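You operate a simulated robot arm through the tools that you are given. There is no shell and no other tool.

You are at the controls of a simulated robot arm. One attempt, no reset.

## Task
Tag the two sections on the trestle bench as their plans say.
Fine: the green framed and the blue banded section each get the tag with their plan's number, pressed down till it sticks; leave the third tag.
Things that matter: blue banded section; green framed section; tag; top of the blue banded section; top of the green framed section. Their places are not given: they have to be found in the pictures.

It is judged by the outcome, as a careful person would: the job done as asked, and still so three seconds after it is handed in. It fails if anything else is knocked over, pushed out of place, dropped, spilled or broken.

## Robot
A 7-joint arm with a two-finger parallel gripper, fixed in place. Base frame: the origin is on the floor under the middle of its stand, x ahead of it, y to its left, z up; the work surface is at about z = 0.8. Readings come in m, rad, newtons and seconds.
It reaches about 1.247 m from its shoulder. Its first joint turns from -2.304 to 2.304 rad. Payload 3.91 kg.
The TCP is the grasp point between the finger pads, 0.03 m short of the fingertips. In the tool frame z runs along the fingers and y along their closing line. The gripper opens to 0.11 m. The fingers are 0.02 m wide and 0.01 m thick; the gripper's body (0.048 by 0.112 m) begins 0.055 m behind the TCP.
Orientation is that of the tool frame in the base frame, as a unit quaternion [w, x, y, z]. With the fingers straight down and closing along the base's y, the tool's x points along the base's -x, its y along +y and its z along -z.

## Interface
- The arm moves only by the tool jog_arm. Its argument "commands" is a list of rows, each a list of 7 numbers: the shift along the base's x, y, z in units of 20 mm (1.0 is 20 mm), then the turn, a rotation vector about the base's x, y, z in units of 5 degrees (1.0 is 5 degrees), then the finger opening in m, from 0 to 0.11. In form: [[dx, dy, dz, wx, wy, wz, grip], ...]. A call has 1 to 20 rows; each row shifts and turns the commanded pose from where the row before left it. A call with a number of a shift or a turn outside -1 to 1 is refused whole. A row lasts 0.2 s, in which the tool goes at most 0.05 m and 0.15 rad; a call with a longer step from one row to the next is refused whole, and so is a gripper value outside its range. A pose out of reach is approached as far as the arm can. The call stops where the force on the tool passes 40 N (or 10 N more than at its start, if that is more) or the arm is blocked; 0.2 s more then pass. Each finger travels about 0.108 m/s and halts on what it meets, pressing with about 38 N; the grip force reading is that of the motor and also rises with nothing between the fingers. The clock runs only during rows and for 0.2 s after the last one: add rows that do not move to give the fingers time. It gives the time, the measured TCP pose, the force on the tool (base axes), the opening and the grip force at its end, in the units of the frame above (readings bear some noise), with the torque about the TCP (base axes, N m) and any sound that the robot's microphone picked up.
- Cameras (640 x 400 px; columns grow to the right, rows downward): "scene" is fixed at [0.3928, -0.4897, 1.5515]; the picture's right is [0.98, -0.22, 0.00], its down [-0.10, -0.44, -0.89] and it looks along [0.19, 0.87, -0.45] (base axes); focal length 347 px, centre (320, 200). "wrist" rides on the gripper at [0.072, 0.017, -0.103] in the tool frame; the picture's right is [-0.23, 0.97, 0.00], its down [-0.76, -0.18, -0.62] and it looks along [-0.61, -0.14, 0.78] (tool axes); focal length 222 px, centre (320, 200).
- capture(camera): a new picture of that camera. No time passes.
- probe_pixels(camera, pixels): for up to 12 pixels [column, row] of the newest picture of that camera ("zoom" is the newest enlarged one), the place [x, y, z] in the base frame of the surface seen there, good to about 0.002 m, but the place of the scene camera against the robot may be out by one fixed shift of up to 0.018 m in any direction. No time passes.
- inspect(camera, box): a new picture of the part [left, top, right, bottom] of that camera's present view, enlarged. No time passes.
- sign_off(): hands the job in; it is judged then, once.

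Leave the gripper open and the arm clear of the work at the hand-in unless told otherwise.

The tools are called after "Call:" as a command line: name --pt "numbers of a row" for each row, then --argument value for the rest, lists and objects as JSON in quotes. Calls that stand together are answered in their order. jog_arm: Moves the arm, as the interface text tells. Its arguments: {"type":"object","properties":{"commands":{"type":"array","items":{"type":"array","items":{"type":"number"}}}},"required":["commands"]} The other tools are called the same way: capture (camera) takes a picture; probe_pixels (camera, pixels) gives the place of the surface under pixels of a picture; inspect (camera, box) takes an enlarged picture of a part of a camera's view; sign_off () hands the job in.

At the start:

```text
clock: 0.0
tcp_pos: [0.2443, 0.606, 1.1041]
tcp_rot: [-0.001, 0.0, 1.0, 0.001]
contact_force: [-0.7, -0.1, 0.6]
ft_torque: [0.0, 0.04, 0.03]
opening: 0.11
gripper_force: 0.1
```

scene: 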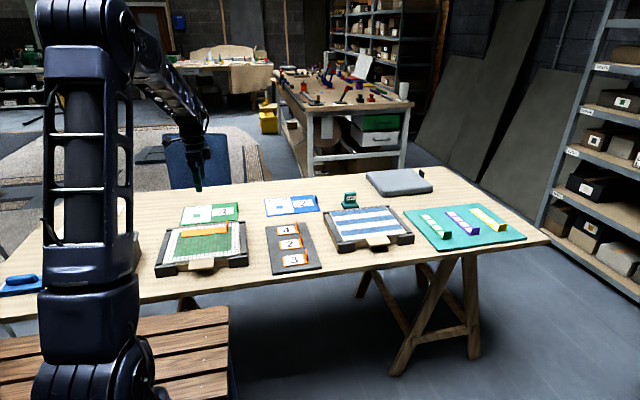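
wrist: 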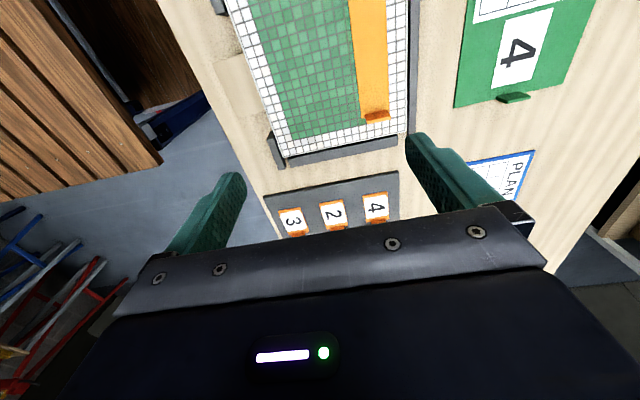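

I see a bench with a green section in a frame (around 200,245), a blue banded section (around 368,225), a tag board with three orange tags (around 290,245), and two plan cards (210,213 and 290,204). I'll take enlarged views of each to read the details.

Call:
inspect --camera "scene" --box '[150, 180, 330, 290]'

Call:
inspect --camera "scene" --box '[310, 160, 540, 290]'

Call:
inspect --camera "wrist" --box '[220, 0, 620, 250]'

```text
3.56 times, centred on (240, 235) of scene
```

zoom: 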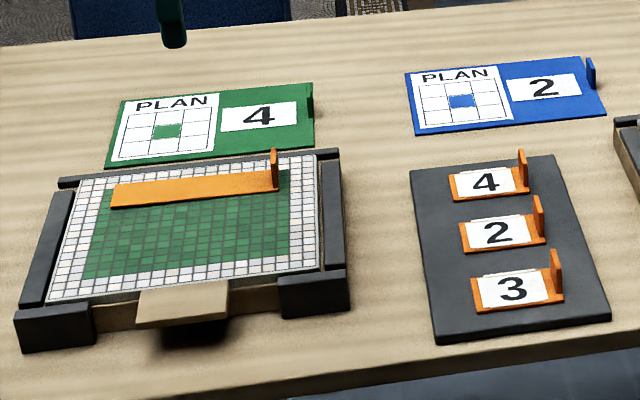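

```text
2.78 times, centred on (425, 225) of scene
```

zoom: 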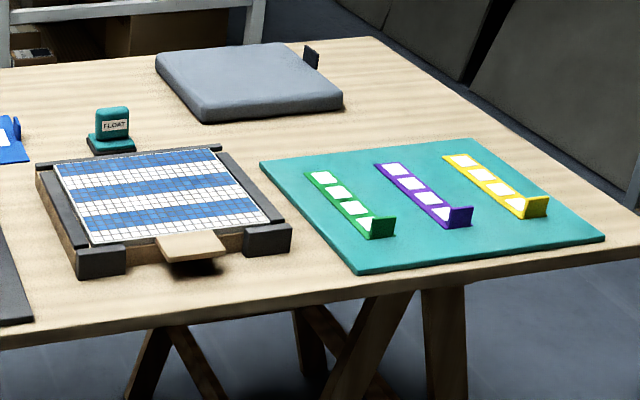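

```text
1.60 times, centred on (420, 125) of wrist
```

zoom: 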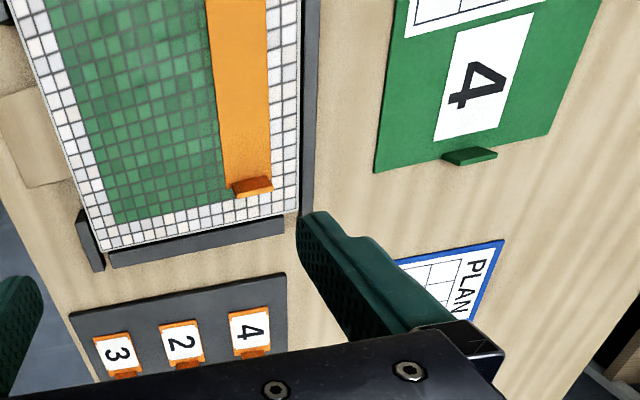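

The green plan reads 4 and the blue plan reads 2. The tags (4, 2, 3) are small orange plates, each with an upright fin at its right end. The green section already carries an orange strip. I'll probe the tags and surfaces in the wrist picture first, because its places aren't shifted, and then take closer views of them.

Call:
probe_pixels --camera "wrist" --pixels '[[291, 220], [333, 213], [376, 206], [298, 233], [337, 227], [377, 219], [310, 100], [375, 114], [365, 50], [350, 190], [440, 120], [290, 150]]'

Call:
inspect --camera "wrist" --box '[260, 165, 420, 265]'

Call:
inspect --camera "scene" --box '[258, 215, 330, 260]'

```text
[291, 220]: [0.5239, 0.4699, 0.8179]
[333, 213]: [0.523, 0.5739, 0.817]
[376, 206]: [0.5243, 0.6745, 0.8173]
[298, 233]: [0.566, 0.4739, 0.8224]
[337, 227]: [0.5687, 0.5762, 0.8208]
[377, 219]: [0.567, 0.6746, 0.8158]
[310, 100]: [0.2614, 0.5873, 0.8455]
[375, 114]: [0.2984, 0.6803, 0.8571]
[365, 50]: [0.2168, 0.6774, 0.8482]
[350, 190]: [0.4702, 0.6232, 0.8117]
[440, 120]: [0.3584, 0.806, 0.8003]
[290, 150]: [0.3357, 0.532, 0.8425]
```

```text
4.00 times, centred on (340, 215) of wrist
```

zoom: 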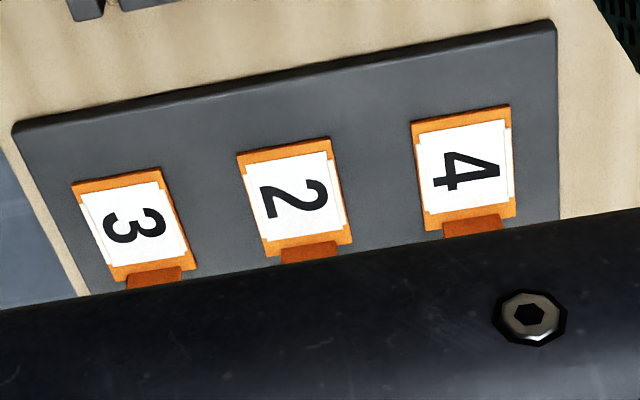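

```text
8.89 times, centred on (294, 238) of scene
```

zoom: 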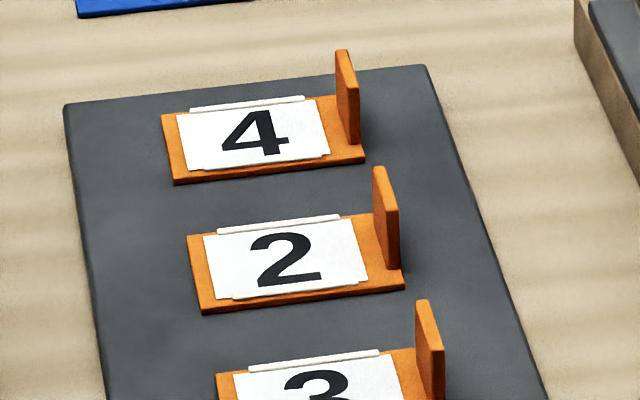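

The newest zoom shows tags 4 and 2 clearly. I'll probe their corners and fin tops, starting with plate corners (172,184), (363,160), (162,115) and fin top (345,55) for tag 4, then the same points for tag 2.

Call:
probe_pixels --camera "zoom" --pixels '[[176, 178], [360, 154], [168, 118], [250, 130], [353, 75], [354, 130], [341, 53], [203, 308], [400, 282], [193, 240], [286, 260], [390, 190]]'

Call:
probe_pixels --camera "scene" --pixels '[[200, 245], [215, 231], [190, 232], [238, 225], [168, 258], [239, 262], [285, 213], [370, 220], [340, 215], [400, 234], [348, 238], [378, 210]]'

```text
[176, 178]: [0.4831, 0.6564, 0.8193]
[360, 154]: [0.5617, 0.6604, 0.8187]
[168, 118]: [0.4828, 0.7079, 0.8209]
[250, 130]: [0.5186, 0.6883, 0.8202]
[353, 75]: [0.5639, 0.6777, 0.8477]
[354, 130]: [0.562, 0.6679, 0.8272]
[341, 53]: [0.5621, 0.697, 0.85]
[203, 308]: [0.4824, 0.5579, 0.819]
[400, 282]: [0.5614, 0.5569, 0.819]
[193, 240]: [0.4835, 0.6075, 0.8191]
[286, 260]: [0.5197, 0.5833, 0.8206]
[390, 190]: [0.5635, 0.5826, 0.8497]
```

```text
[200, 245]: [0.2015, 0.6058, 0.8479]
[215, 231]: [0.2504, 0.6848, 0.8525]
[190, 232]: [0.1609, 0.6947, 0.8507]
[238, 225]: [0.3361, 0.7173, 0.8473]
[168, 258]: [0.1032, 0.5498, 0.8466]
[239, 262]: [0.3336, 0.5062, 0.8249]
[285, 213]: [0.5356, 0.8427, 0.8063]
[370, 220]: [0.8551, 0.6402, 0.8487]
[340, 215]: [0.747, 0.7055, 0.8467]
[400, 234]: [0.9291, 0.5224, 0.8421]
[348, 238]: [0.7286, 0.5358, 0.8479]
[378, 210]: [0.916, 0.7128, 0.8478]
```

The plates measure about 0.08 x 0.05 m with their tops near z 0.819, and the fins stand up to about z 0.85 at x ≈ 0.565. The section tops are near z 0.847. I'll zoom in on both plan cards to check which section each belongs to, and on the orange strip.

Call:
inspect --camera "scene" --box '[175, 195, 247, 240]'

Call:
inspect --camera "scene" --box '[258, 185, 330, 230]'

Call:
inspect --camera "scene" --box '[315, 190, 427, 260]'

Call:
inspect --camera "scene" --box '[150, 215, 262, 285]'

```text
8.89 times, centred on (211, 218) of scene
```

zoom: 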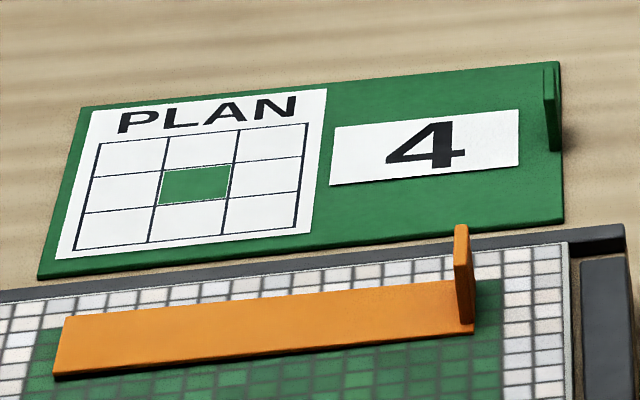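

```text
8.89 times, centred on (294, 208) of scene
```

zoom: 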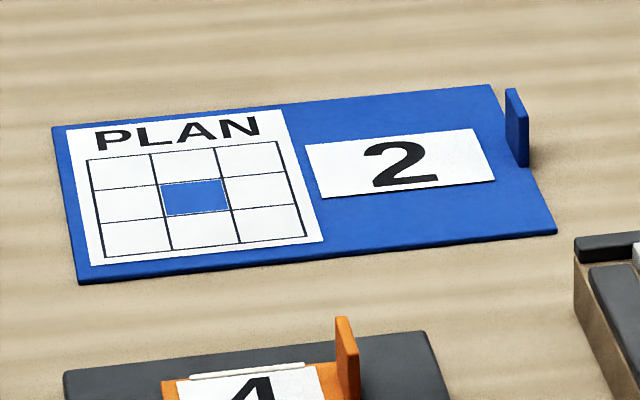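

```text
5.71 times, centred on (371, 225) of scene
```

zoom: 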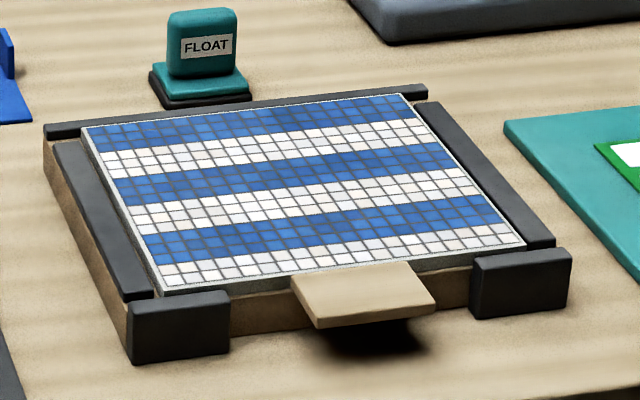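

```text
5.71 times, centred on (206, 250) of scene
```

zoom: 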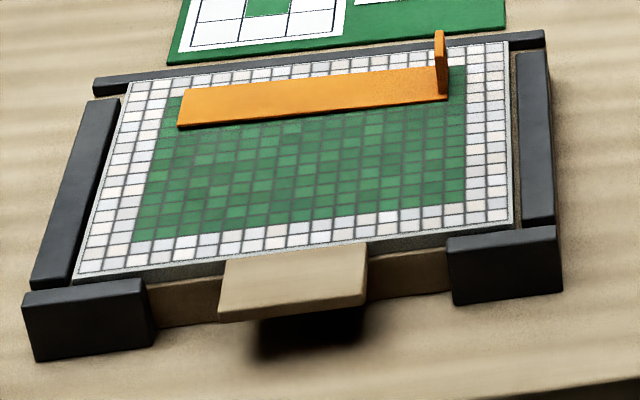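

The plans are clear: green gets tag 4 and blue gets tag 2. Tag 3 and the orange strip on the green section stay where they are. The fins are thin along x, so I'll turn the tool +90° about z at this safe height so it closes along x, moving over tag 4 as it turns.

Call:
jog_arm --pt "0.85 0.1 0 0 0 1 0.11" --pt "0.85 0.1 0 0 0 1 0.11" --pt "0.85 0.1 0 0 0 1 0.11" --pt "0.85 0.1 0 0 0 1 0.11" --pt "0.85 0.1 0 0 0 1 0.11" --pt "0.85 0.1 0 0 0 1 0.11" --pt "0.85 0.1 0 0 0 1 0.11" --pt "0.85 0.1 0 0 0 1 0.11" --pt "0.85 0.1 0 0 0 1 0.11" --pt "0.85 0.1 0 0 0 1 0.11" --pt "0.85 0.1 0 0 0 1 0.11" --pt "0.85 0.1 0 0 0 1 0.11" --pt "0.85 0.1 0 0 0 1 0.11" --pt "0.85 0.1 0 0 0 1 0.11" --pt "0.85 0.1 0 0 0 1 0.11" --pt "0.85 0.1 0 0 0 1 0.11" --pt "0.85 0.1 0 0 0 1 0.11" --pt "0.85 0.1 0 0 0 1 0.11"

Call:
capture --camera "wrist"

Call:
capture --camera "scene"

```text
clock: 3.8
tcp_pos: [0.5501, 0.6414, 1.1041]
tcp_rot: [0.0, 0.708, -0.707, 0.0]
contact_force: [0.6, -0.2, 0.8]
ft_torque: [0.01, -0.03, 0.0]
opening: 0.1099
gripper_force: 0.1
```

```text
taken
```

wrist: 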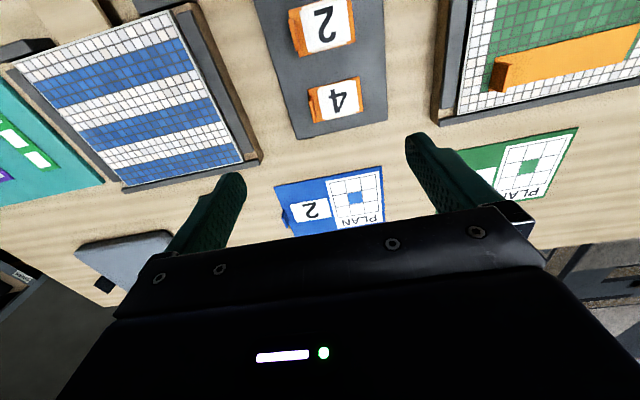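

```text
taken
```

scene: 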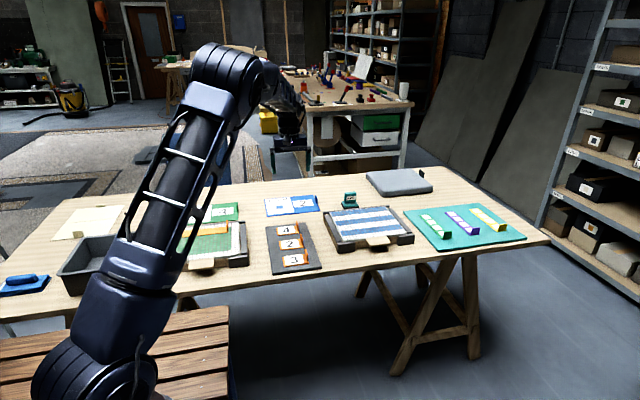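

The tool is turned and tag 4 shows upside down at about (336,99) in the wrist picture. I'll zoom in there and on both sections, and probe the places exactly.

Call:
inspect --camera "wrist" --box '[270, 60, 398, 140]'

Call:
probe_pixels --camera "wrist" --pixels '[[336, 99], [322, 30], [515, 75], [560, 55], [620, 22], [470, 110], [130, 85], [28, 70], [125, 182], [236, 160], [180, 20], [165, 14]]'

```text
5.00 times, centred on (334, 100) of wrist
```

zoom: 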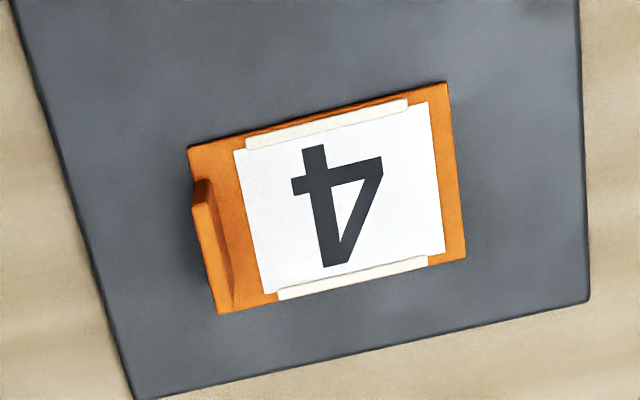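

```text
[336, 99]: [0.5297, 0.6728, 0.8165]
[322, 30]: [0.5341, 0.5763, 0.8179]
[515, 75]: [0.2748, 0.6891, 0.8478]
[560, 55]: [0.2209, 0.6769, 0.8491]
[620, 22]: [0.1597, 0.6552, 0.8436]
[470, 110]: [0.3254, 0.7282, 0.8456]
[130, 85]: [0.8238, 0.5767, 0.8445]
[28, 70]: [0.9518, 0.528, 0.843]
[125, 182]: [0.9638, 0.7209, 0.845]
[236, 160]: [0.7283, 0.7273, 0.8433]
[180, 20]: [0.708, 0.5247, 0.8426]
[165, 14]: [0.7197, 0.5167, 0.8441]
```

Now I'll probe the fin and plate corners of tag 4 in this zoom.

Call:
probe_pixels --camera "zoom" --pixels '[[202, 215], [210, 255], [218, 295], [203, 188], [229, 300], [200, 160], [440, 95], [458, 250], [350, 200], [100, 100], [224, 260], [195, 152]]'

```text
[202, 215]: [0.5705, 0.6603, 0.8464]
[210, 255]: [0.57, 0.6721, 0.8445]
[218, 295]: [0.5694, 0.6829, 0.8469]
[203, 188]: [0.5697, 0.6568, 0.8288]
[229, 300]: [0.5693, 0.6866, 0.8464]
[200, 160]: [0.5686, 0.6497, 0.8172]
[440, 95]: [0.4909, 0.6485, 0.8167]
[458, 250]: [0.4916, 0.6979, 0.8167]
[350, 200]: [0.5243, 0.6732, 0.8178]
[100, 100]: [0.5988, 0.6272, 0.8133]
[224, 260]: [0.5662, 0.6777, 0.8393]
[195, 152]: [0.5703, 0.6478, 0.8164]
```

Tag 4's plate spans x 0.489–0.572 and y 0.648–0.699. Its fin is centred at about (0.569, 0.673) with its top at z 0.847. I'll go over the fin, narrow the fingers to 0.05 m and come down to about z 0.92, then look again.

Call:
jog_arm --pt "0.945 0.8 0 0 0 0 0.05" --pt "0 0.78 -0.7 0 0 0 0.05" --pt "0 0 -1 0 0 0 0.05" --pt "0 0 -1 0 0 0 0.05" --pt "0 0 -1 0 0 0 0.05" --pt "0 0 -1 0 0 0 0.05" --pt "0 0 -1 0 0 0 0.05" --pt "0 0 -1 0 0 0 0.05" --pt "0 0 -1 0 0 0 0.05" --pt "0 0 -1 0 0 0 0.05" --pt "0 0 -0.5 0 0 0 0.05" --pt "0 0 0 0 0 0 0.05"

Call:
capture --camera "wrist"

```text
clock: 6.4
tcp_pos: [0.5696, 0.6734, 0.9186]
tcp_rot: [0.001, 0.707, -0.707, 0.0]
contact_force: [-0.5, 0.0, 0.9]
ft_torque: [-0.02, 0.03, 0.0]
opening: 0.0501
gripper_force: 0.2
```

```text
taken
```

wrist: 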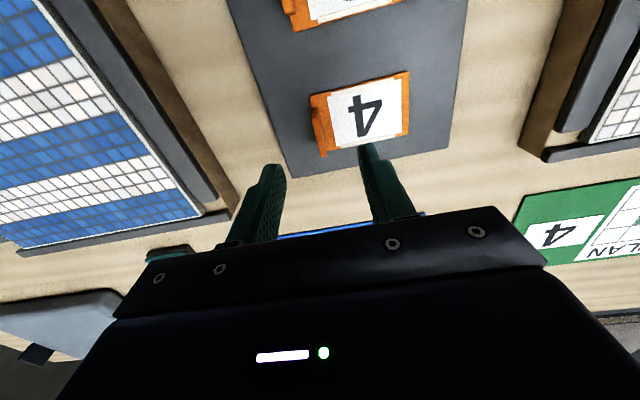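

The fin at about (318,125) lies between the fingertips. I'll zoom in and re-measure it from this closer range.

Call:
inspect --camera "wrist" --box '[256, 60, 416, 160]'

```text
4.00 times, centred on (336, 110) of wrist
```

zoom: 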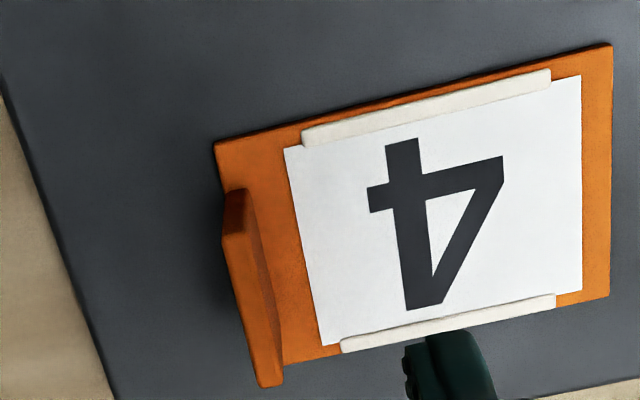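

Call:
probe_pixels --camera "zoom" --pixels '[[229, 238], [243, 238], [255, 300], [240, 300], [262, 370], [278, 370], [260, 240], [275, 320], [237, 205], [270, 180], [600, 60], [600, 290]]'

```text
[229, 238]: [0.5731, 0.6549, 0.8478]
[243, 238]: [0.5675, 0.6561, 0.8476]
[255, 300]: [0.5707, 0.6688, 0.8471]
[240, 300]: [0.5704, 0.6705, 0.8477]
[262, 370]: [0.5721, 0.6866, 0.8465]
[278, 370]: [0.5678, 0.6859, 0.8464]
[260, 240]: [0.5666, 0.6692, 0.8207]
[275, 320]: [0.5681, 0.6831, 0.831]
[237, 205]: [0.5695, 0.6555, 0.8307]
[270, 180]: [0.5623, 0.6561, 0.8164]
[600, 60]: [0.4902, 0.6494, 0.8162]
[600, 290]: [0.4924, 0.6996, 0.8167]
```

The fin spans x 0.567–0.573 and y 0.655–0.688, and the TCP is centred on it. I'll lower to z ≈ 0.850, which leaves the tips 3–4 mm above the plate, and then close on the fin.

Call:
jog_arm --pt "0 0 -1 0 0 0 0.05" --pt "0 0 -1 0 0 0 0.05" --pt "0 0 -0.8 0 0 0 0.05" --pt "0 0 -0.6 0 0 0 0.05" --pt "0 0 0 0 0 0 0.05"

Call:
capture --camera "wrist"

```text
clock: 7.6
tcp_pos: [0.5713, 0.6742, 0.8525]
tcp_rot: [-0.001, -0.707, 0.708, 0.002]
contact_force: [-0.7, -0.3, -1.0]
ft_torque: [-0.01, 0.04, 0.0]
opening: 0.0501
gripper_force: 0.0
```

```text
taken
```

wrist: 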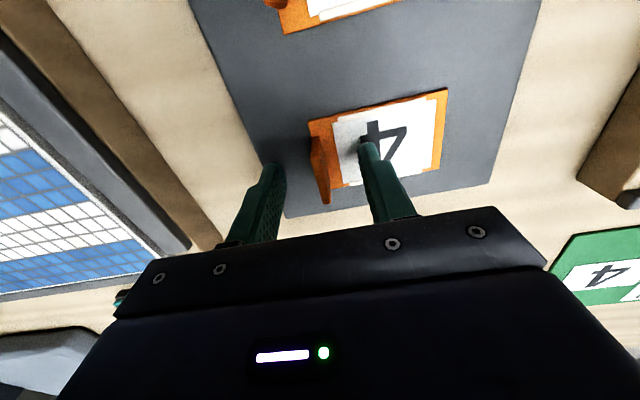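

The fin at about (320,170) is between the fingers with no contact. I'll close gently and give it time.

Call:
jog_arm --pt "0 0 0 0 0 0 0.03" --pt "0 0 0 0 0 0 0.015" --pt "0 0 0 0 0 0 0.0" --pt "0 0 0 0 0 0 0.0" --pt "0 0 0 0 0 0 0.0"

Call:
capture --camera "wrist"

```text
clock: 8.8
tcp_pos: [0.5698, 0.6739, 0.8514]
tcp_rot: [0.0, 0.708, -0.707, 0.0]
contact_force: [0.2, -0.1, 0.6]
ft_torque: [-0.02, 0.02, -0.03]
opening: 0.004
gripper_force: 37.9
```

```text
taken
```

wrist: 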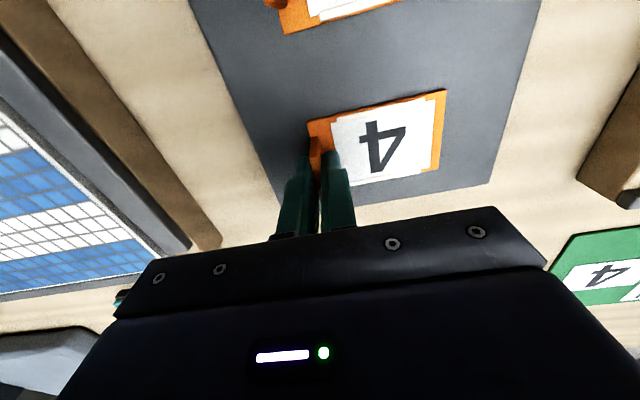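

The fingers have stopped on the 4 mm fin with 38 N. I'll lift slowly and check that the tag comes along.

Call:
jog_arm --pt "0 0 0.3 0 0 0 0.0" --pt "0 0 0.5 0 0 0 0.0" --pt "0 0 0.7 0 0 0 0.0" --pt "0 0 1 0 0 0 0.0" --pt "0 0 1 0 0 0 0.0" --pt "0 0 1 0 0 0 0.0" --pt "0 0 0 0 0 0 0.0"

Call:
capture --camera "wrist"

Call:
inspect --camera "scene" --box '[230, 170, 390, 270]'

```text
clock: 10.4
tcp_pos: [0.5697, 0.6743, 0.9423]
tcp_rot: [-0.001, -0.707, 0.707, 0.001]
contact_force: [0.2, 0.1, -0.7]
ft_torque: [0.02, 0.02, 0.01]
opening: 0.0043
gripper_force: 37.8
```

```text
taken
```

wrist: 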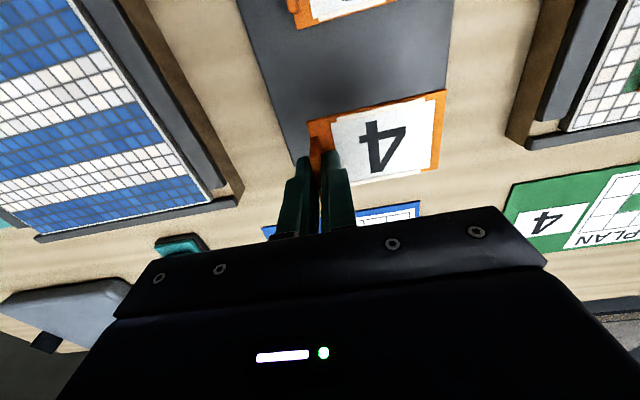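

```text
4.00 times, centred on (310, 220) of scene
```

zoom: 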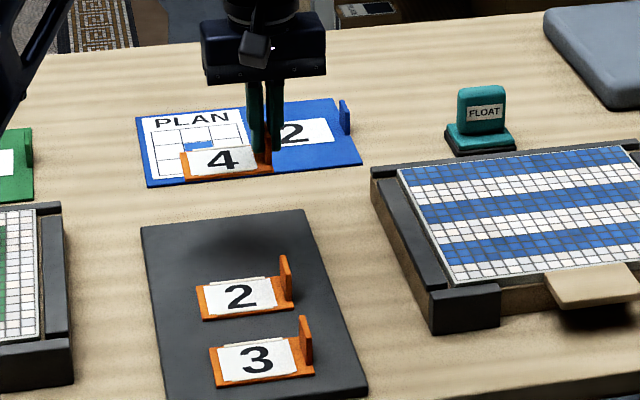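

Tag 4 is held flat, and tags 2 and 3 haven't moved. I'll raise a little and carry it over the green section to about TCP (0.25, 0.585), which is on the free part in front of the orange strip, then look.

Call:
jog_arm --pt "0 0 1 0 0 0 0.0" --pt "0 0 1 0 0 0 0.0" --pt "-1 -0.28 0 0 0 0 0.0" --pt "-1 -0.28 0 0 0 0 0.0" --pt "-1 -0.28 0 0 0 0 0.0" --pt "-1 -0.28 0 0 0 0 0.0" --pt "-1 -0.28 0 0 0 0 0.0" --pt "-1 -0.28 0 0 0 0 0.0" --pt "-1 -0.28 0 0 0 0 0.0" --pt "-1 -0.28 0 0 0 0 0.0" --pt "-1 -0.28 0 0 0 0 0.0" --pt "-1 -0.28 0 0 0 0 0.0" --pt "-1 -0.28 0 0 0 0 0.0" --pt "-1 -0.28 0 0 0 0 0.0" --pt "-1 -0.28 0 0 0 0 0.0" --pt "-1 -0.28 0 0 0 0 0.0" --pt "-1 -0.28 0 0 0 0 0.0" --pt "-1 -0.28 0 0 0 0 0.0" --pt "0 0 0 0 0 0 0.0"

Call:
capture --camera "wrist"

Call:
capture --camera "scene"

```text
clock: 14.4
tcp_pos: [0.2499, 0.5842, 0.9825]
tcp_rot: [-0.001, -0.707, 0.707, 0.001]
contact_force: [-0.4, 1.2, 0.2]
ft_torque: [0.01, -0.05, 0.0]
opening: 0.004
gripper_force: 38.1
```

```text
taken
```

wrist: 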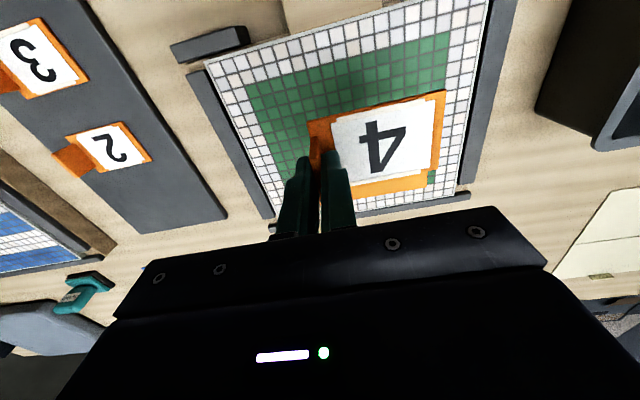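

```text
taken
```

scene: 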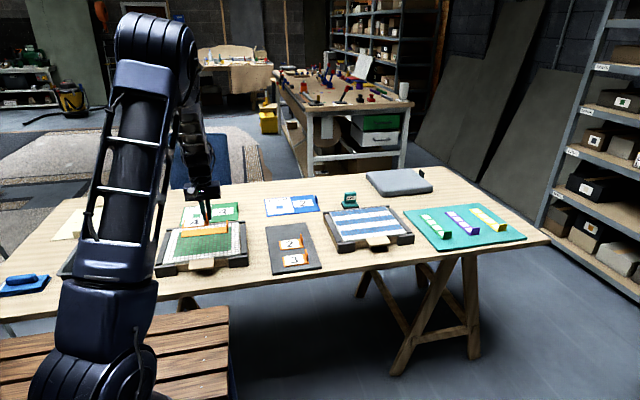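

Tag 4 hangs over the green section. I'll probe the section's edges, the strip's near edge at about (390,188), and the front surface in the wrist picture.

Call:
probe_pixels --camera "wrist" --pixels '[[212, 68], [300, 60], [400, 50], [475, 20], [280, 130], [290, 110], [390, 187], [428, 180], [455, 170], [420, 75], [350, 80], [370, 145]]'

Call:
inspect --camera "scene" --box '[150, 170, 262, 285]'

```text
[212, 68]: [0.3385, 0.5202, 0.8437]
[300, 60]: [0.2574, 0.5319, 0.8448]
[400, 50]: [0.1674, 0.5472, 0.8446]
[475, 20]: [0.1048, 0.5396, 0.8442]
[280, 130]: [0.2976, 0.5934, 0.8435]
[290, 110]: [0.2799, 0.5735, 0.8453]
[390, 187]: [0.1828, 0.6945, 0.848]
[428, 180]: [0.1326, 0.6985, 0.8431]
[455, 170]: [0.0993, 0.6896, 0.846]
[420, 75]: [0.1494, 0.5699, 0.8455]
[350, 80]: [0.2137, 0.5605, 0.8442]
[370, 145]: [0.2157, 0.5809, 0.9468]
```

```text
3.48 times, centred on (206, 228) of scene
```

zoom: 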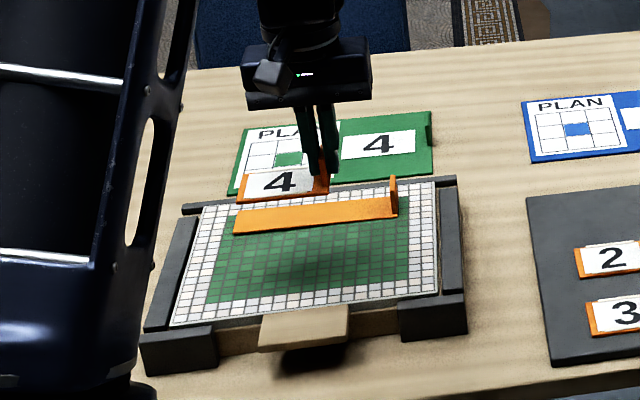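

The section top is at z 0.8445. The tag would land at x 0.168–0.252, y 0.559–0.609, well on the section and clear of the strip, whose near edge is at y of roughly 0.66. I'll lower to just above contact.

Call:
jog_arm --pt "0 0 -1 0 0 0 0.0" --pt "0 0 -1 0 0 0 0.0" --pt "0 0 -1 0 0 0 0.0" --pt "0 0 -0.9 0 0 0 0.0" --pt "0 0 -0.5 0 0 0 0.0" --pt "0 0 0 0 0 0 0.0"

Call:
capture --camera "wrist"

Call:
inspect --camera "scene" --box '[150, 190, 262, 285]'

```text
clock: 15.8
tcp_pos: [0.2483, 0.5834, 0.8935]
tcp_rot: [0.0, -0.707, 0.707, 0.001]
contact_force: [-0.1, -0.6, 0.1]
ft_torque: [0.03, 0.01, -0.03]
opening: 0.0042
gripper_force: 38.1
```

```text
taken
```

wrist: 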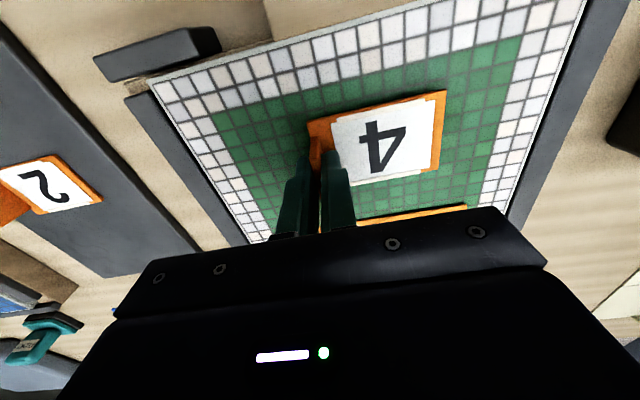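

```text
4.21 times, centred on (206, 238) of scene
```

zoom: 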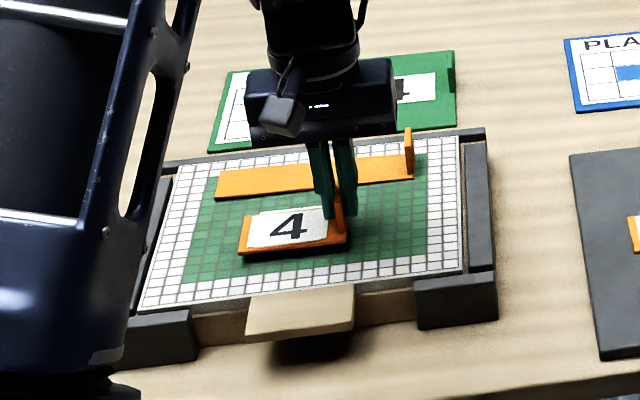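

The tag is about 10 mm above the green section, flat and clear of the strip. I'll go down in 2 mm steps and watch the force.

Call:
jog_arm --pt "0 0 -0.15 0 0 0 0.0" --pt "0 0 -0.15 0 0 0 0.0" --pt "0 0 -0.1 0 0 0 0.0" --pt "0 0 -0.05 0 0 0 0.0" --pt "0 0 -0.05 0 0 0 0.0"

```text
clock: 17.0
tcp_pos: [0.2491, 0.5845, 0.8846]
tcp_rot: [0.001, 0.707, -0.707, -0.002]
contact_force: [-0.2, -0.1, -0.4]
ft_torque: [-0.01, -0.05, -0.02]
opening: 0.0044
gripper_force: 38.3
```

No contact yet at z 0.8846. I'll continue in 1 mm steps.

Call:
jog_arm --pt "0 0 -0.05 0 0 0 0.0" --pt "0 0 -0.05 0 0 0 0.0" --pt "0 0 -0.05 0 0 0 0.0"

```text
clock: 17.8
tcp_pos: [0.2497, 0.5845, 0.882]
tcp_rot: [-0.001, 0.707, -0.707, 0.0]
contact_force: [-0.5, -1.8, 20.8]
ft_torque: [-0.19, 0.13, 0.03]
opening: 0.0039
gripper_force: 38.2
```

Contact at 20.8 N. I'll press about half a millimetre more and hold for a second.

Call:
jog_arm --pt "0 0 -0.02 0 0 0 0.0" --pt "0 0 0 0 0 0 0.0" --pt "0 0 0 0 0 0 0.0" --pt "0 0 0 0 0 0 0.0" --pt "0 0 0 0 0 0 0.0"

Call:
capture --camera "wrist"

Call:
inspect --camera "scene" --box '[150, 190, 262, 285]'

```text
clock: 19.0
tcp_pos: [0.2487, 0.5838, 0.8832]
tcp_rot: [0.0, -0.707, 0.707, 0.001]
contact_force: [0.4, 4.0, 35.2]
ft_torque: [0.19, 0.12, -0.01]
opening: 0.0042
gripper_force: 38.7
```

```text
taken
```

wrist: 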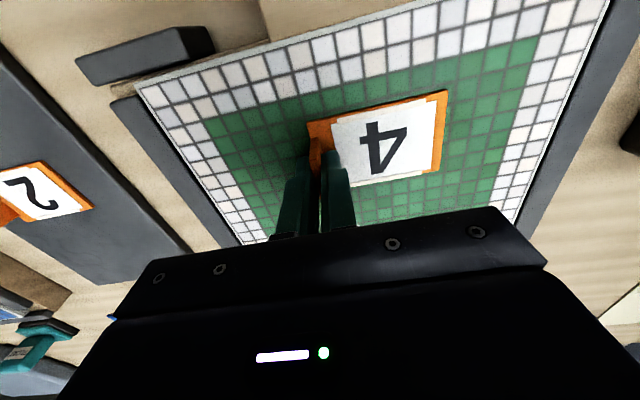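

```text
4.21 times, centred on (206, 238) of scene
```

zoom: 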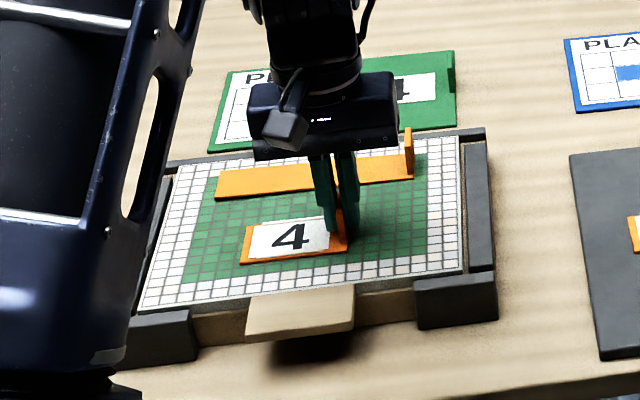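

The tag lies flat and has been held at about 35 N. I'll ease off about 1 mm, open the fingers evenly to 0.05 m, and check that the tag stays put.

Call:
jog_arm --pt "0 0 0.05 0 0 0 0.0" --pt "0 0 0 0 0 0 0.01" --pt "0 0 0 0 0 0 0.03" --pt "0 0 0 0 0 0 0.05" --pt "0 0 0 0 0 0 0.05"

Call:
capture --camera "wrist"

```text
clock: 20.2
tcp_pos: [0.2492, 0.5844, 0.8834]
tcp_rot: [0.0, -0.707, 0.707, 0.0]
contact_force: [-0.1, 0.4, 0.0]
ft_torque: [-0.01, -0.03, -0.01]
opening: 0.0501
gripper_force: 0.0
```

```text
taken
```

wrist: 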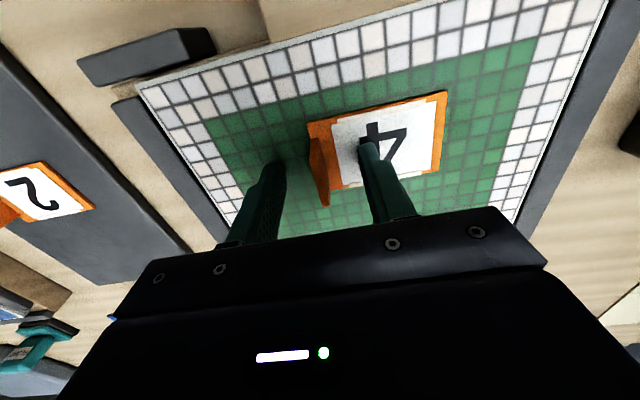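

The tag stays flat and is released. To make sure it sticks evenly, I'll rise clear of the fin, close the fingers, move over the plate's middle at x 0.21, and press straight down there.

Call:
jog_arm --pt "0 0 0.5 0 0 0 0.05" --pt "0 0 1 0 0 0 0.05" --pt "0 0 1 0 0 0 0.05" --pt "0 0 0.5 0 0 0 0.05" --pt "0 0 0 0 0 0 0.0" --pt "-1 0 0 0 0 0 0.0" --pt "-0.95 0 0 0 0 0 0.0" --pt "0 0 0 0 0 0 0.0"

Call:
capture --camera "wrist"

Call:
inspect --camera "scene" --box '[150, 190, 262, 285]'

```text
clock: 22.0
tcp_pos: [0.2097, 0.5843, 0.9433]
tcp_rot: [0.001, 0.707, -0.707, -0.001]
contact_force: [0.5, -0.6, 0.0]
ft_torque: [-0.01, -0.04, -0.01]
opening: 0.0
gripper_force: 37.6
```

```text
taken
```

wrist: 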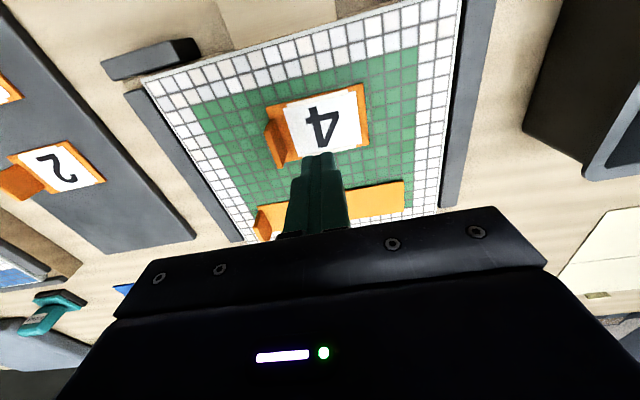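

```text
4.21 times, centred on (206, 238) of scene
```

zoom: 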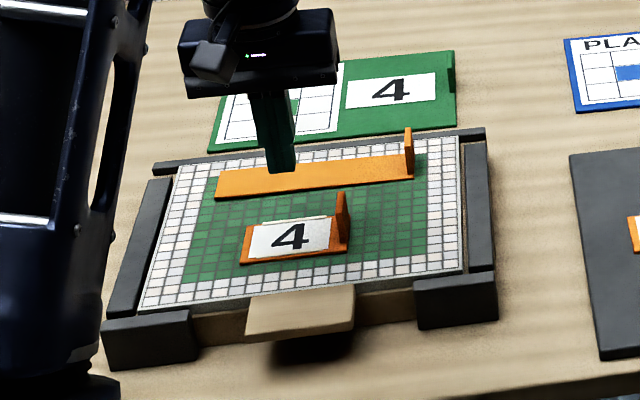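

I'll check the tag's plate position and flatness in the wrist picture before pressing.

Call:
probe_pixels --camera "wrist" --pixels '[[290, 107], [355, 92], [360, 140], [325, 118], [292, 150], [278, 150], [360, 205], [390, 195], [250, 150]]'

```text
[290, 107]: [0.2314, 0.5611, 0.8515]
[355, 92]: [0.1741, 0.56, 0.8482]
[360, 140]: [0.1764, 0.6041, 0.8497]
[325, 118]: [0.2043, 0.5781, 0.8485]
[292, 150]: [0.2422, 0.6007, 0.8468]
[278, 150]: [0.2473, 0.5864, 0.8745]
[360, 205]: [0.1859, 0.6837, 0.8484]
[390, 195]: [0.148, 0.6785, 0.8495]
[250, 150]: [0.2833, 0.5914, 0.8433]
```

The plate top is flat at about z 0.849. I'll lower the closed tips to just above it, with contact expected at TCP z ≈ 0.879, and then press slowly.

Call:
jog_arm --pt "0 0 -1 0 0 0 0.0" --pt "0 0 -1 0 0 0 0.0" --pt "0 0 -0.8 0 0 0 0.0" --pt "0 0 -0.2 0 0 0 0.0" --pt "0 0 -0.05 0 0 0 0.0" --pt "0 0 -0.05 0 0 0 0.0"

```text
clock: 23.4
tcp_pos: [0.2098, 0.5853, 0.8812]
tcp_rot: [0.0, 0.707, -0.707, -0.001]
contact_force: [-0.3, 0.7, 0.5]
ft_torque: [-0.03, -0.02, 0.0]
opening: 0.0001
gripper_force: 37.9
```

No contact yet at z 0.8812. I'll continue in 1 mm steps.

Call:
jog_arm --pt "0 0 -0.05 0 0 0 0.0" --pt "0 0 -0.05 0 0 0 0.0" --pt "0 0 -0.03 0 0 0 0.0"

```text
clock: 24.2
tcp_pos: [0.2103, 0.5848, 0.8774]
tcp_rot: [0.0, 0.708, -0.707, -0.001]
contact_force: [0.6, 0.3, -0.5]
ft_torque: [-0.02, 0.03, 0.01]
opening: 0.0003
gripper_force: 38.0
```

Call:
jog_arm --pt "0 0 -0.04 0 0 0 0.0" --pt "0 0 -0.03 0 0 0 0.0"

```text
clock: 24.8
tcp_pos: [0.21, 0.5853, 0.8771]
tcp_rot: [0.0, -0.707, 0.708, 0.001]
contact_force: [0.5, 1.0, 7.1]
ft_torque: [0.03, -0.03, 0.0]
opening: 0.0
gripper_force: 38.0
```

The tips touch the plate's middle at 7 N. I'll press a little more and hold.

Call:
jog_arm --pt "0 0 -0.05 0 0 0 0.0" --pt "0 0 0 0 0 0 0.0" --pt "0 0 0 0 0 0 0.0" --pt "0 0 0 0 0 0 0.0"

```text
clock: 25.8
tcp_pos: [0.2096, 0.584, 0.8761]
tcp_rot: [-0.001, 0.707, -0.707, -0.001]
contact_force: [-2.2, 0.9, 27.0]
ft_torque: [0.0, 0.06, -0.01]
opening: 0.0
gripper_force: 37.4
```

It held 27 N on the plate's middle. I'll rise straight up and then travel over tag 2, whose fin is near (0.569, 0.576).

Call:
jog_arm --pt "0 0 0.3 0 0 0 0.0" --pt "0 0 1 0 0 0 0.0" --pt "0 0 1 0 0 0 0.0" --pt "0 0 1 0 0 0 0.0" --pt "0 0 1 0 0 0 0.0" --pt "0 0 0.7 0 0 0 0.0" --pt "0 0 0 0 0 0 0.0"

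Call:
jog_arm --pt "1 -0.025 0 0 0 0 0.0" --pt "1 -0.025 0 0 0 0 0.0" --pt "1 -0.025 0 0 0 0 0.0" --pt "1 -0.025 0 0 0 0 0.0" --pt "1 -0.025 0 0 0 0 0.0" --pt "1 -0.025 0 0 0 0 0.0" --pt "1 -0.025 0 0 0 0 0.0" --pt "1 -0.025 0 0 0 0 0.0" --pt "1 -0.025 0 0 0 0 0.0" --pt "1 -0.025 0 0 0 0 0.0" --pt "1 -0.025 0 0 0 0 0.0" --pt "1 -0.025 0 0 0 0 0.0" --pt "1 -0.025 0 0 0 0 0.0" --pt "1 -0.025 0 0 0 0 0.0" --pt "1 -0.025 0 0 0 0 0.05" --pt "1 -0.025 0 0 0 0 0.05" --pt "1 -0.025 0 0 0 0 0.05" --pt "1 -0.025 0 0 0 0 0.05" --pt "0 0 0 0 0 0 0.05"

Call:
capture --camera "wrist"

Call:
inspect --camera "scene" --box '[150, 190, 342, 290]'

```text
clock: 27.4
tcp_pos: [0.2107, 0.5837, 0.9744]
tcp_rot: [0.001, 0.707, -0.707, -0.001]
contact_force: [-0.8, -0.1, 0.8]
ft_torque: [-0.01, 0.03, -0.03]
opening: 0.0
gripper_force: 37.4
```

```text
clock: 31.4
tcp_pos: [0.5711, 0.5755, 0.9734]
tcp_rot: [0.0, 0.707, -0.707, 0.0]
contact_force: [-0.2, -0.6, 0.0]
ft_torque: [0.02, -0.02, 0.0]
opening: 0.0499
gripper_force: 0.0
```

```text
taken
```

wrist: 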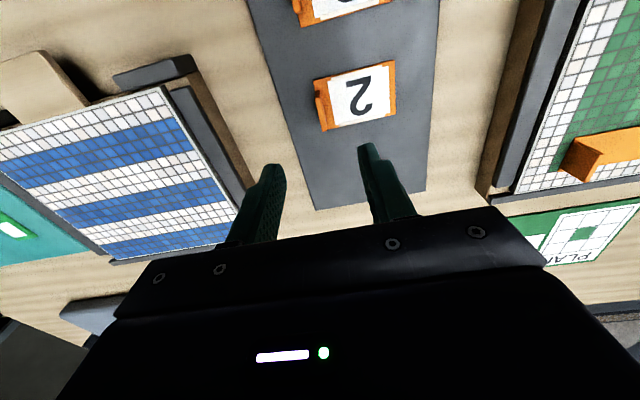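

```text
3.33 times, centred on (246, 240) of scene
```

zoom: 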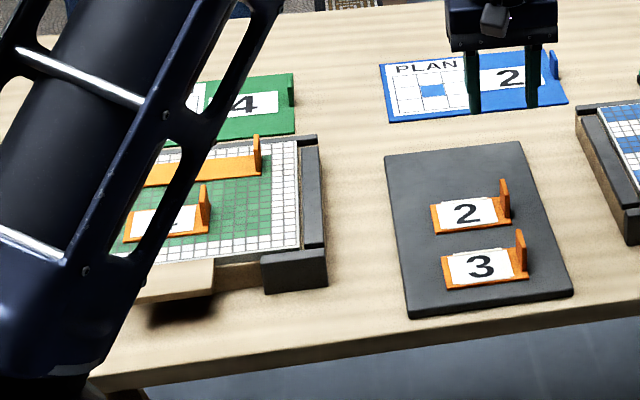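

I'm now above tag 2, with its fin at about (322,110) in the wrist picture. I'll zoom in to measure the fin.

Call:
inspect --camera "wrist" --box '[292, 45, 420, 145]'

```text
4.00 times, centred on (356, 95) of wrist
```

zoom: 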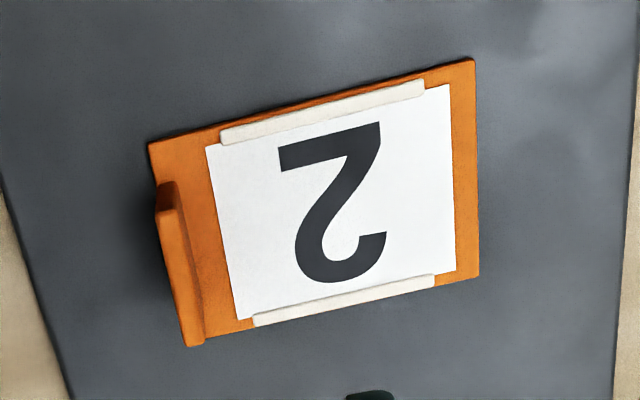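

Call:
probe_pixels --camera "zoom" --pixels '[[162, 218], [176, 218], [172, 275], [184, 275], [188, 338], [200, 338], [165, 195], [465, 70], [470, 265], [340, 200], [160, 150], [215, 325]]'

```text
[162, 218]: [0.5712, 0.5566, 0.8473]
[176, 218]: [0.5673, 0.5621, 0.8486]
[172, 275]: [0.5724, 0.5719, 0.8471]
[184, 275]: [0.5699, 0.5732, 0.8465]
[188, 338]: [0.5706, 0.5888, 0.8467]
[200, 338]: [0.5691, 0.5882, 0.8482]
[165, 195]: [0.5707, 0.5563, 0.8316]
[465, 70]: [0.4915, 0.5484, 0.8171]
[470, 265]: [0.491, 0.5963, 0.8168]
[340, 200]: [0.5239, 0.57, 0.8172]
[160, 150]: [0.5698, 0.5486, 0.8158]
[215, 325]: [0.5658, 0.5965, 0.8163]
```

Tag 2's fin is centred near (0.570, 0.573). I'll make a small correction and lower to z ≈ 0.851, then check.

Call:
jog_arm --pt "-0.03 -0.1 -1 0 0 0 0.05" --pt "0 0 -1 0 0 0 0.05" --pt "0 0 -1 0 0 0 0.05" --pt "0 0 -1 0 0 0 0.05" --pt "0 0 -1 0 0 0 0.05" --pt "0 0 -0.7 0 0 0 0.05" --pt "0 0 -0.4 0 0 0 0.05" --pt "0 0 0 0 0 0 0.05"

Call:
capture --camera "wrist"

```text
clock: 33.2
tcp_pos: [0.5704, 0.5726, 0.8537]
tcp_rot: [0.0, 0.707, -0.707, 0.0]
contact_force: [0.7, -0.7, 0.4]
ft_torque: [-0.04, 0.02, -0.01]
opening: 0.0503
gripper_force: 0.1
```

```text
taken
```

wrist: 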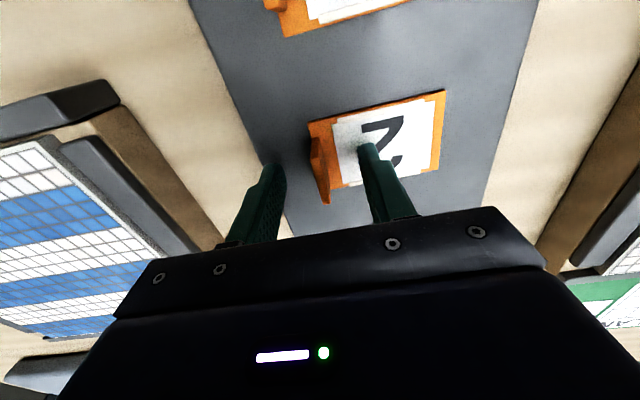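

The fin is centred between the fingers with no contact. I'll lower about 2 mm more so it sits as it did with tag 4, close on the fin, then lift slowly.

Call:
jog_arm --pt "0 0 -0.1 0 0 0 0.05" --pt "0 0 0 0 0 0 0.03" --pt "0 0 0 0 0 0 0.015" --pt "0 0 0 0 0 0 0.0" --pt "0 0 0 0 0 0 0.0" --pt "0 0 0 0 0 0 0.0"

Call:
capture --camera "wrist"

```text
clock: 34.6
tcp_pos: [0.5704, 0.5738, 0.8512]
tcp_rot: [0.0, 0.708, -0.707, -0.001]
contact_force: [0.0, 0.0, -0.4]
ft_torque: [0.01, -0.03, 0.03]
opening: 0.0041
gripper_force: 38.3
```

```text
taken
```

wrist: 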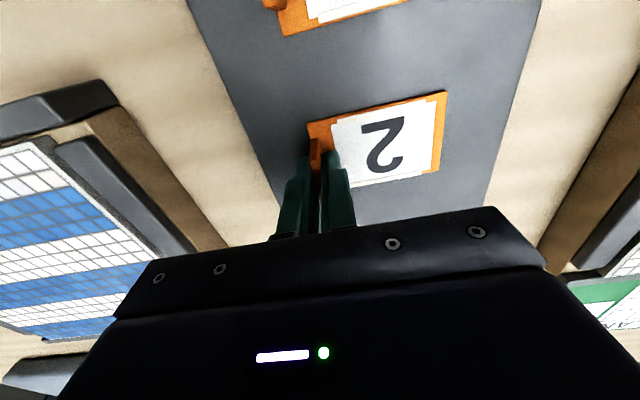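

It's gripped on the fin (opening 0.0041). I'll lift slowly and check.

Call:
jog_arm --pt "0 0 0.3 0 0 0 0.0" --pt "0 0 0.5 0 0 0 0.0" --pt "0 0 0.7 0 0 0 0.0" --pt "0 0 1 0 0 0 0.0" --pt "0 0 1 0 0 0 0.0" --pt "0 0 1 0 0 0 0.0" --pt "0 0 1 0 0 0 0.0" --pt "0 0 1 0 0 0 0.0" --pt "0 0 0 0 0 0 0.0"

Call:
capture --camera "wrist"

Call:
capture --camera "scene"

```text
clock: 36.6
tcp_pos: [0.5703, 0.5742, 0.9823]
tcp_rot: [-0.001, -0.707, 0.707, 0.0]
contact_force: [0.8, 0.7, -0.4]
ft_torque: [0.0, 0.01, 0.05]
opening: 0.0044
gripper_force: 37.8
```

```text
taken
```

wrist: 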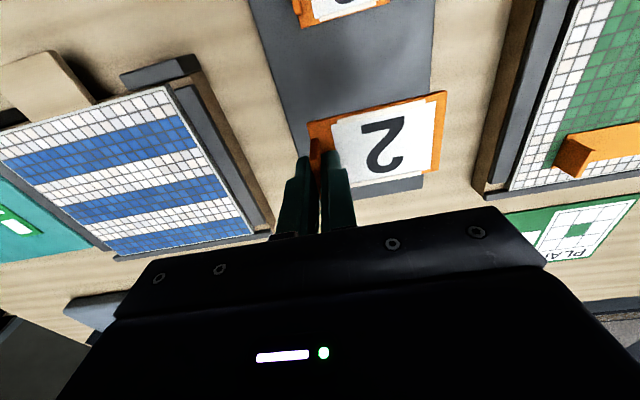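

```text
taken
```

scene: 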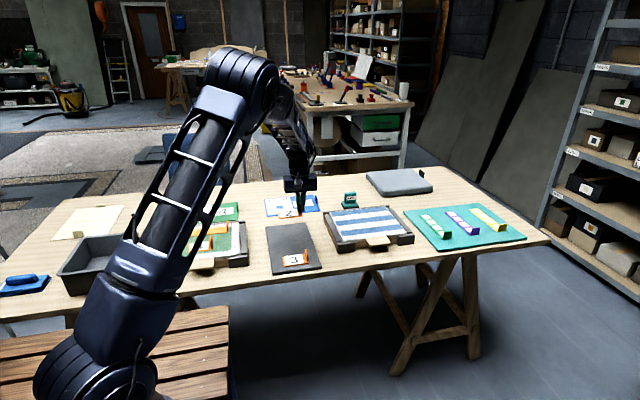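

Tag 2 is held flat and tag 3 hasn't moved. I'll carry tag 2 over the blue banded section to about TCP (0.855, 0.60).

Call:
jog_arm --pt "0.95 0.09 0 0 0 0 0.0" --pt "0.95 0.09 0 0 0 0 0.0" --pt "0.95 0.09 0 0 0 0 0.0" --pt "0.95 0.09 0 0 0 0 0.0" --pt "0.95 0.09 0 0 0 0 0.0" --pt "0.95 0.09 0 0 0 0 0.0" --pt "0.95 0.09 0 0 0 0 0.0" --pt "0.95 0.09 0 0 0 0 0.0" --pt "0.95 0.09 0 0 0 0 0.0" --pt "0.95 0.09 0 0 0 0 0.0" --pt "0.95 0.09 0 0 0 0 0.0" --pt "0.95 0.09 0 0 0 0 0.0" --pt "0.95 0.09 0 0 0 0 0.0" --pt "0.95 0.09 0 0 0 0 0.0" --pt "0.95 0.09 0 0 0 0 0.0" --pt "0 0 0 0 0 0 0.0"

Call:
capture --camera "wrist"

Call:
inspect --camera "scene" --box '[280, 150, 456, 260]'

```text
clock: 40.0
tcp_pos: [0.8561, 0.6004, 0.9816]
tcp_rot: [0.001, 0.707, -0.707, 0.0]
contact_force: [0.0, 1.0, 0.3]
ft_torque: [-0.04, 0.02, -0.01]
opening: 0.0042
gripper_force: 38.5
```

```text
taken
```

wrist: 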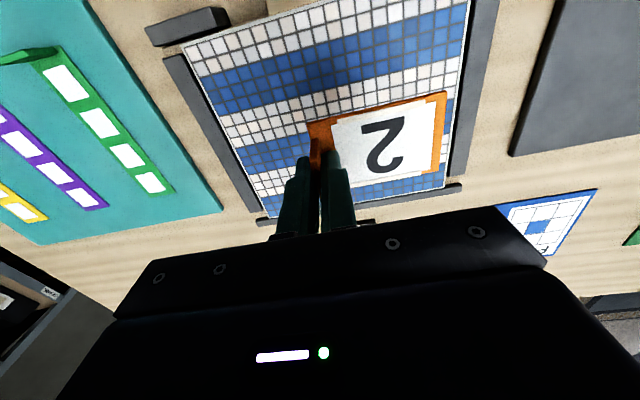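

```text
3.64 times, centred on (368, 205) of scene
```

zoom: 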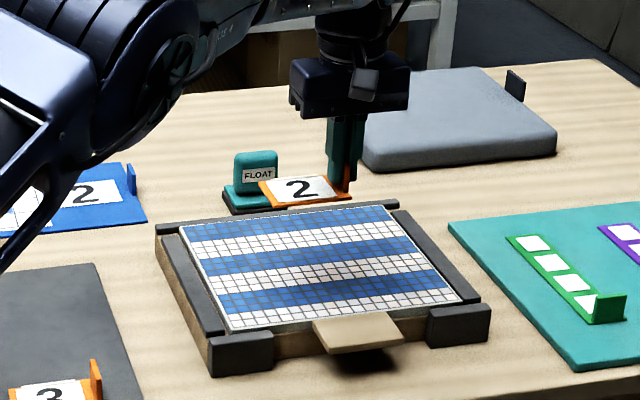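

The arm reaches fine. I'll probe the blue section's edges and surface height in the wrist picture.

Call:
probe_pixels --camera "wrist" --pixels '[[190, 52], [270, 50], [350, 40], [460, 10], [250, 110], [290, 120], [265, 205], [290, 160], [440, 183], [450, 100], [400, 60], [370, 145]]'

```text
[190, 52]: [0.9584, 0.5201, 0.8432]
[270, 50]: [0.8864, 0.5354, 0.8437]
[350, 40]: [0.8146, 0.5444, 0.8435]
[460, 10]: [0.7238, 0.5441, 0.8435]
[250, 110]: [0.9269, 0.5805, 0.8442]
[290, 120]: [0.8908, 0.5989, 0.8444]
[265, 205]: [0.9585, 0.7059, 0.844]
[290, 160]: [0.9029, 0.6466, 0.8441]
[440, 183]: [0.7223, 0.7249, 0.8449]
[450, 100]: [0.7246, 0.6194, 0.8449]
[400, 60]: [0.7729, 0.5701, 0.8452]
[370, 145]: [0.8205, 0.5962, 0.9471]
```

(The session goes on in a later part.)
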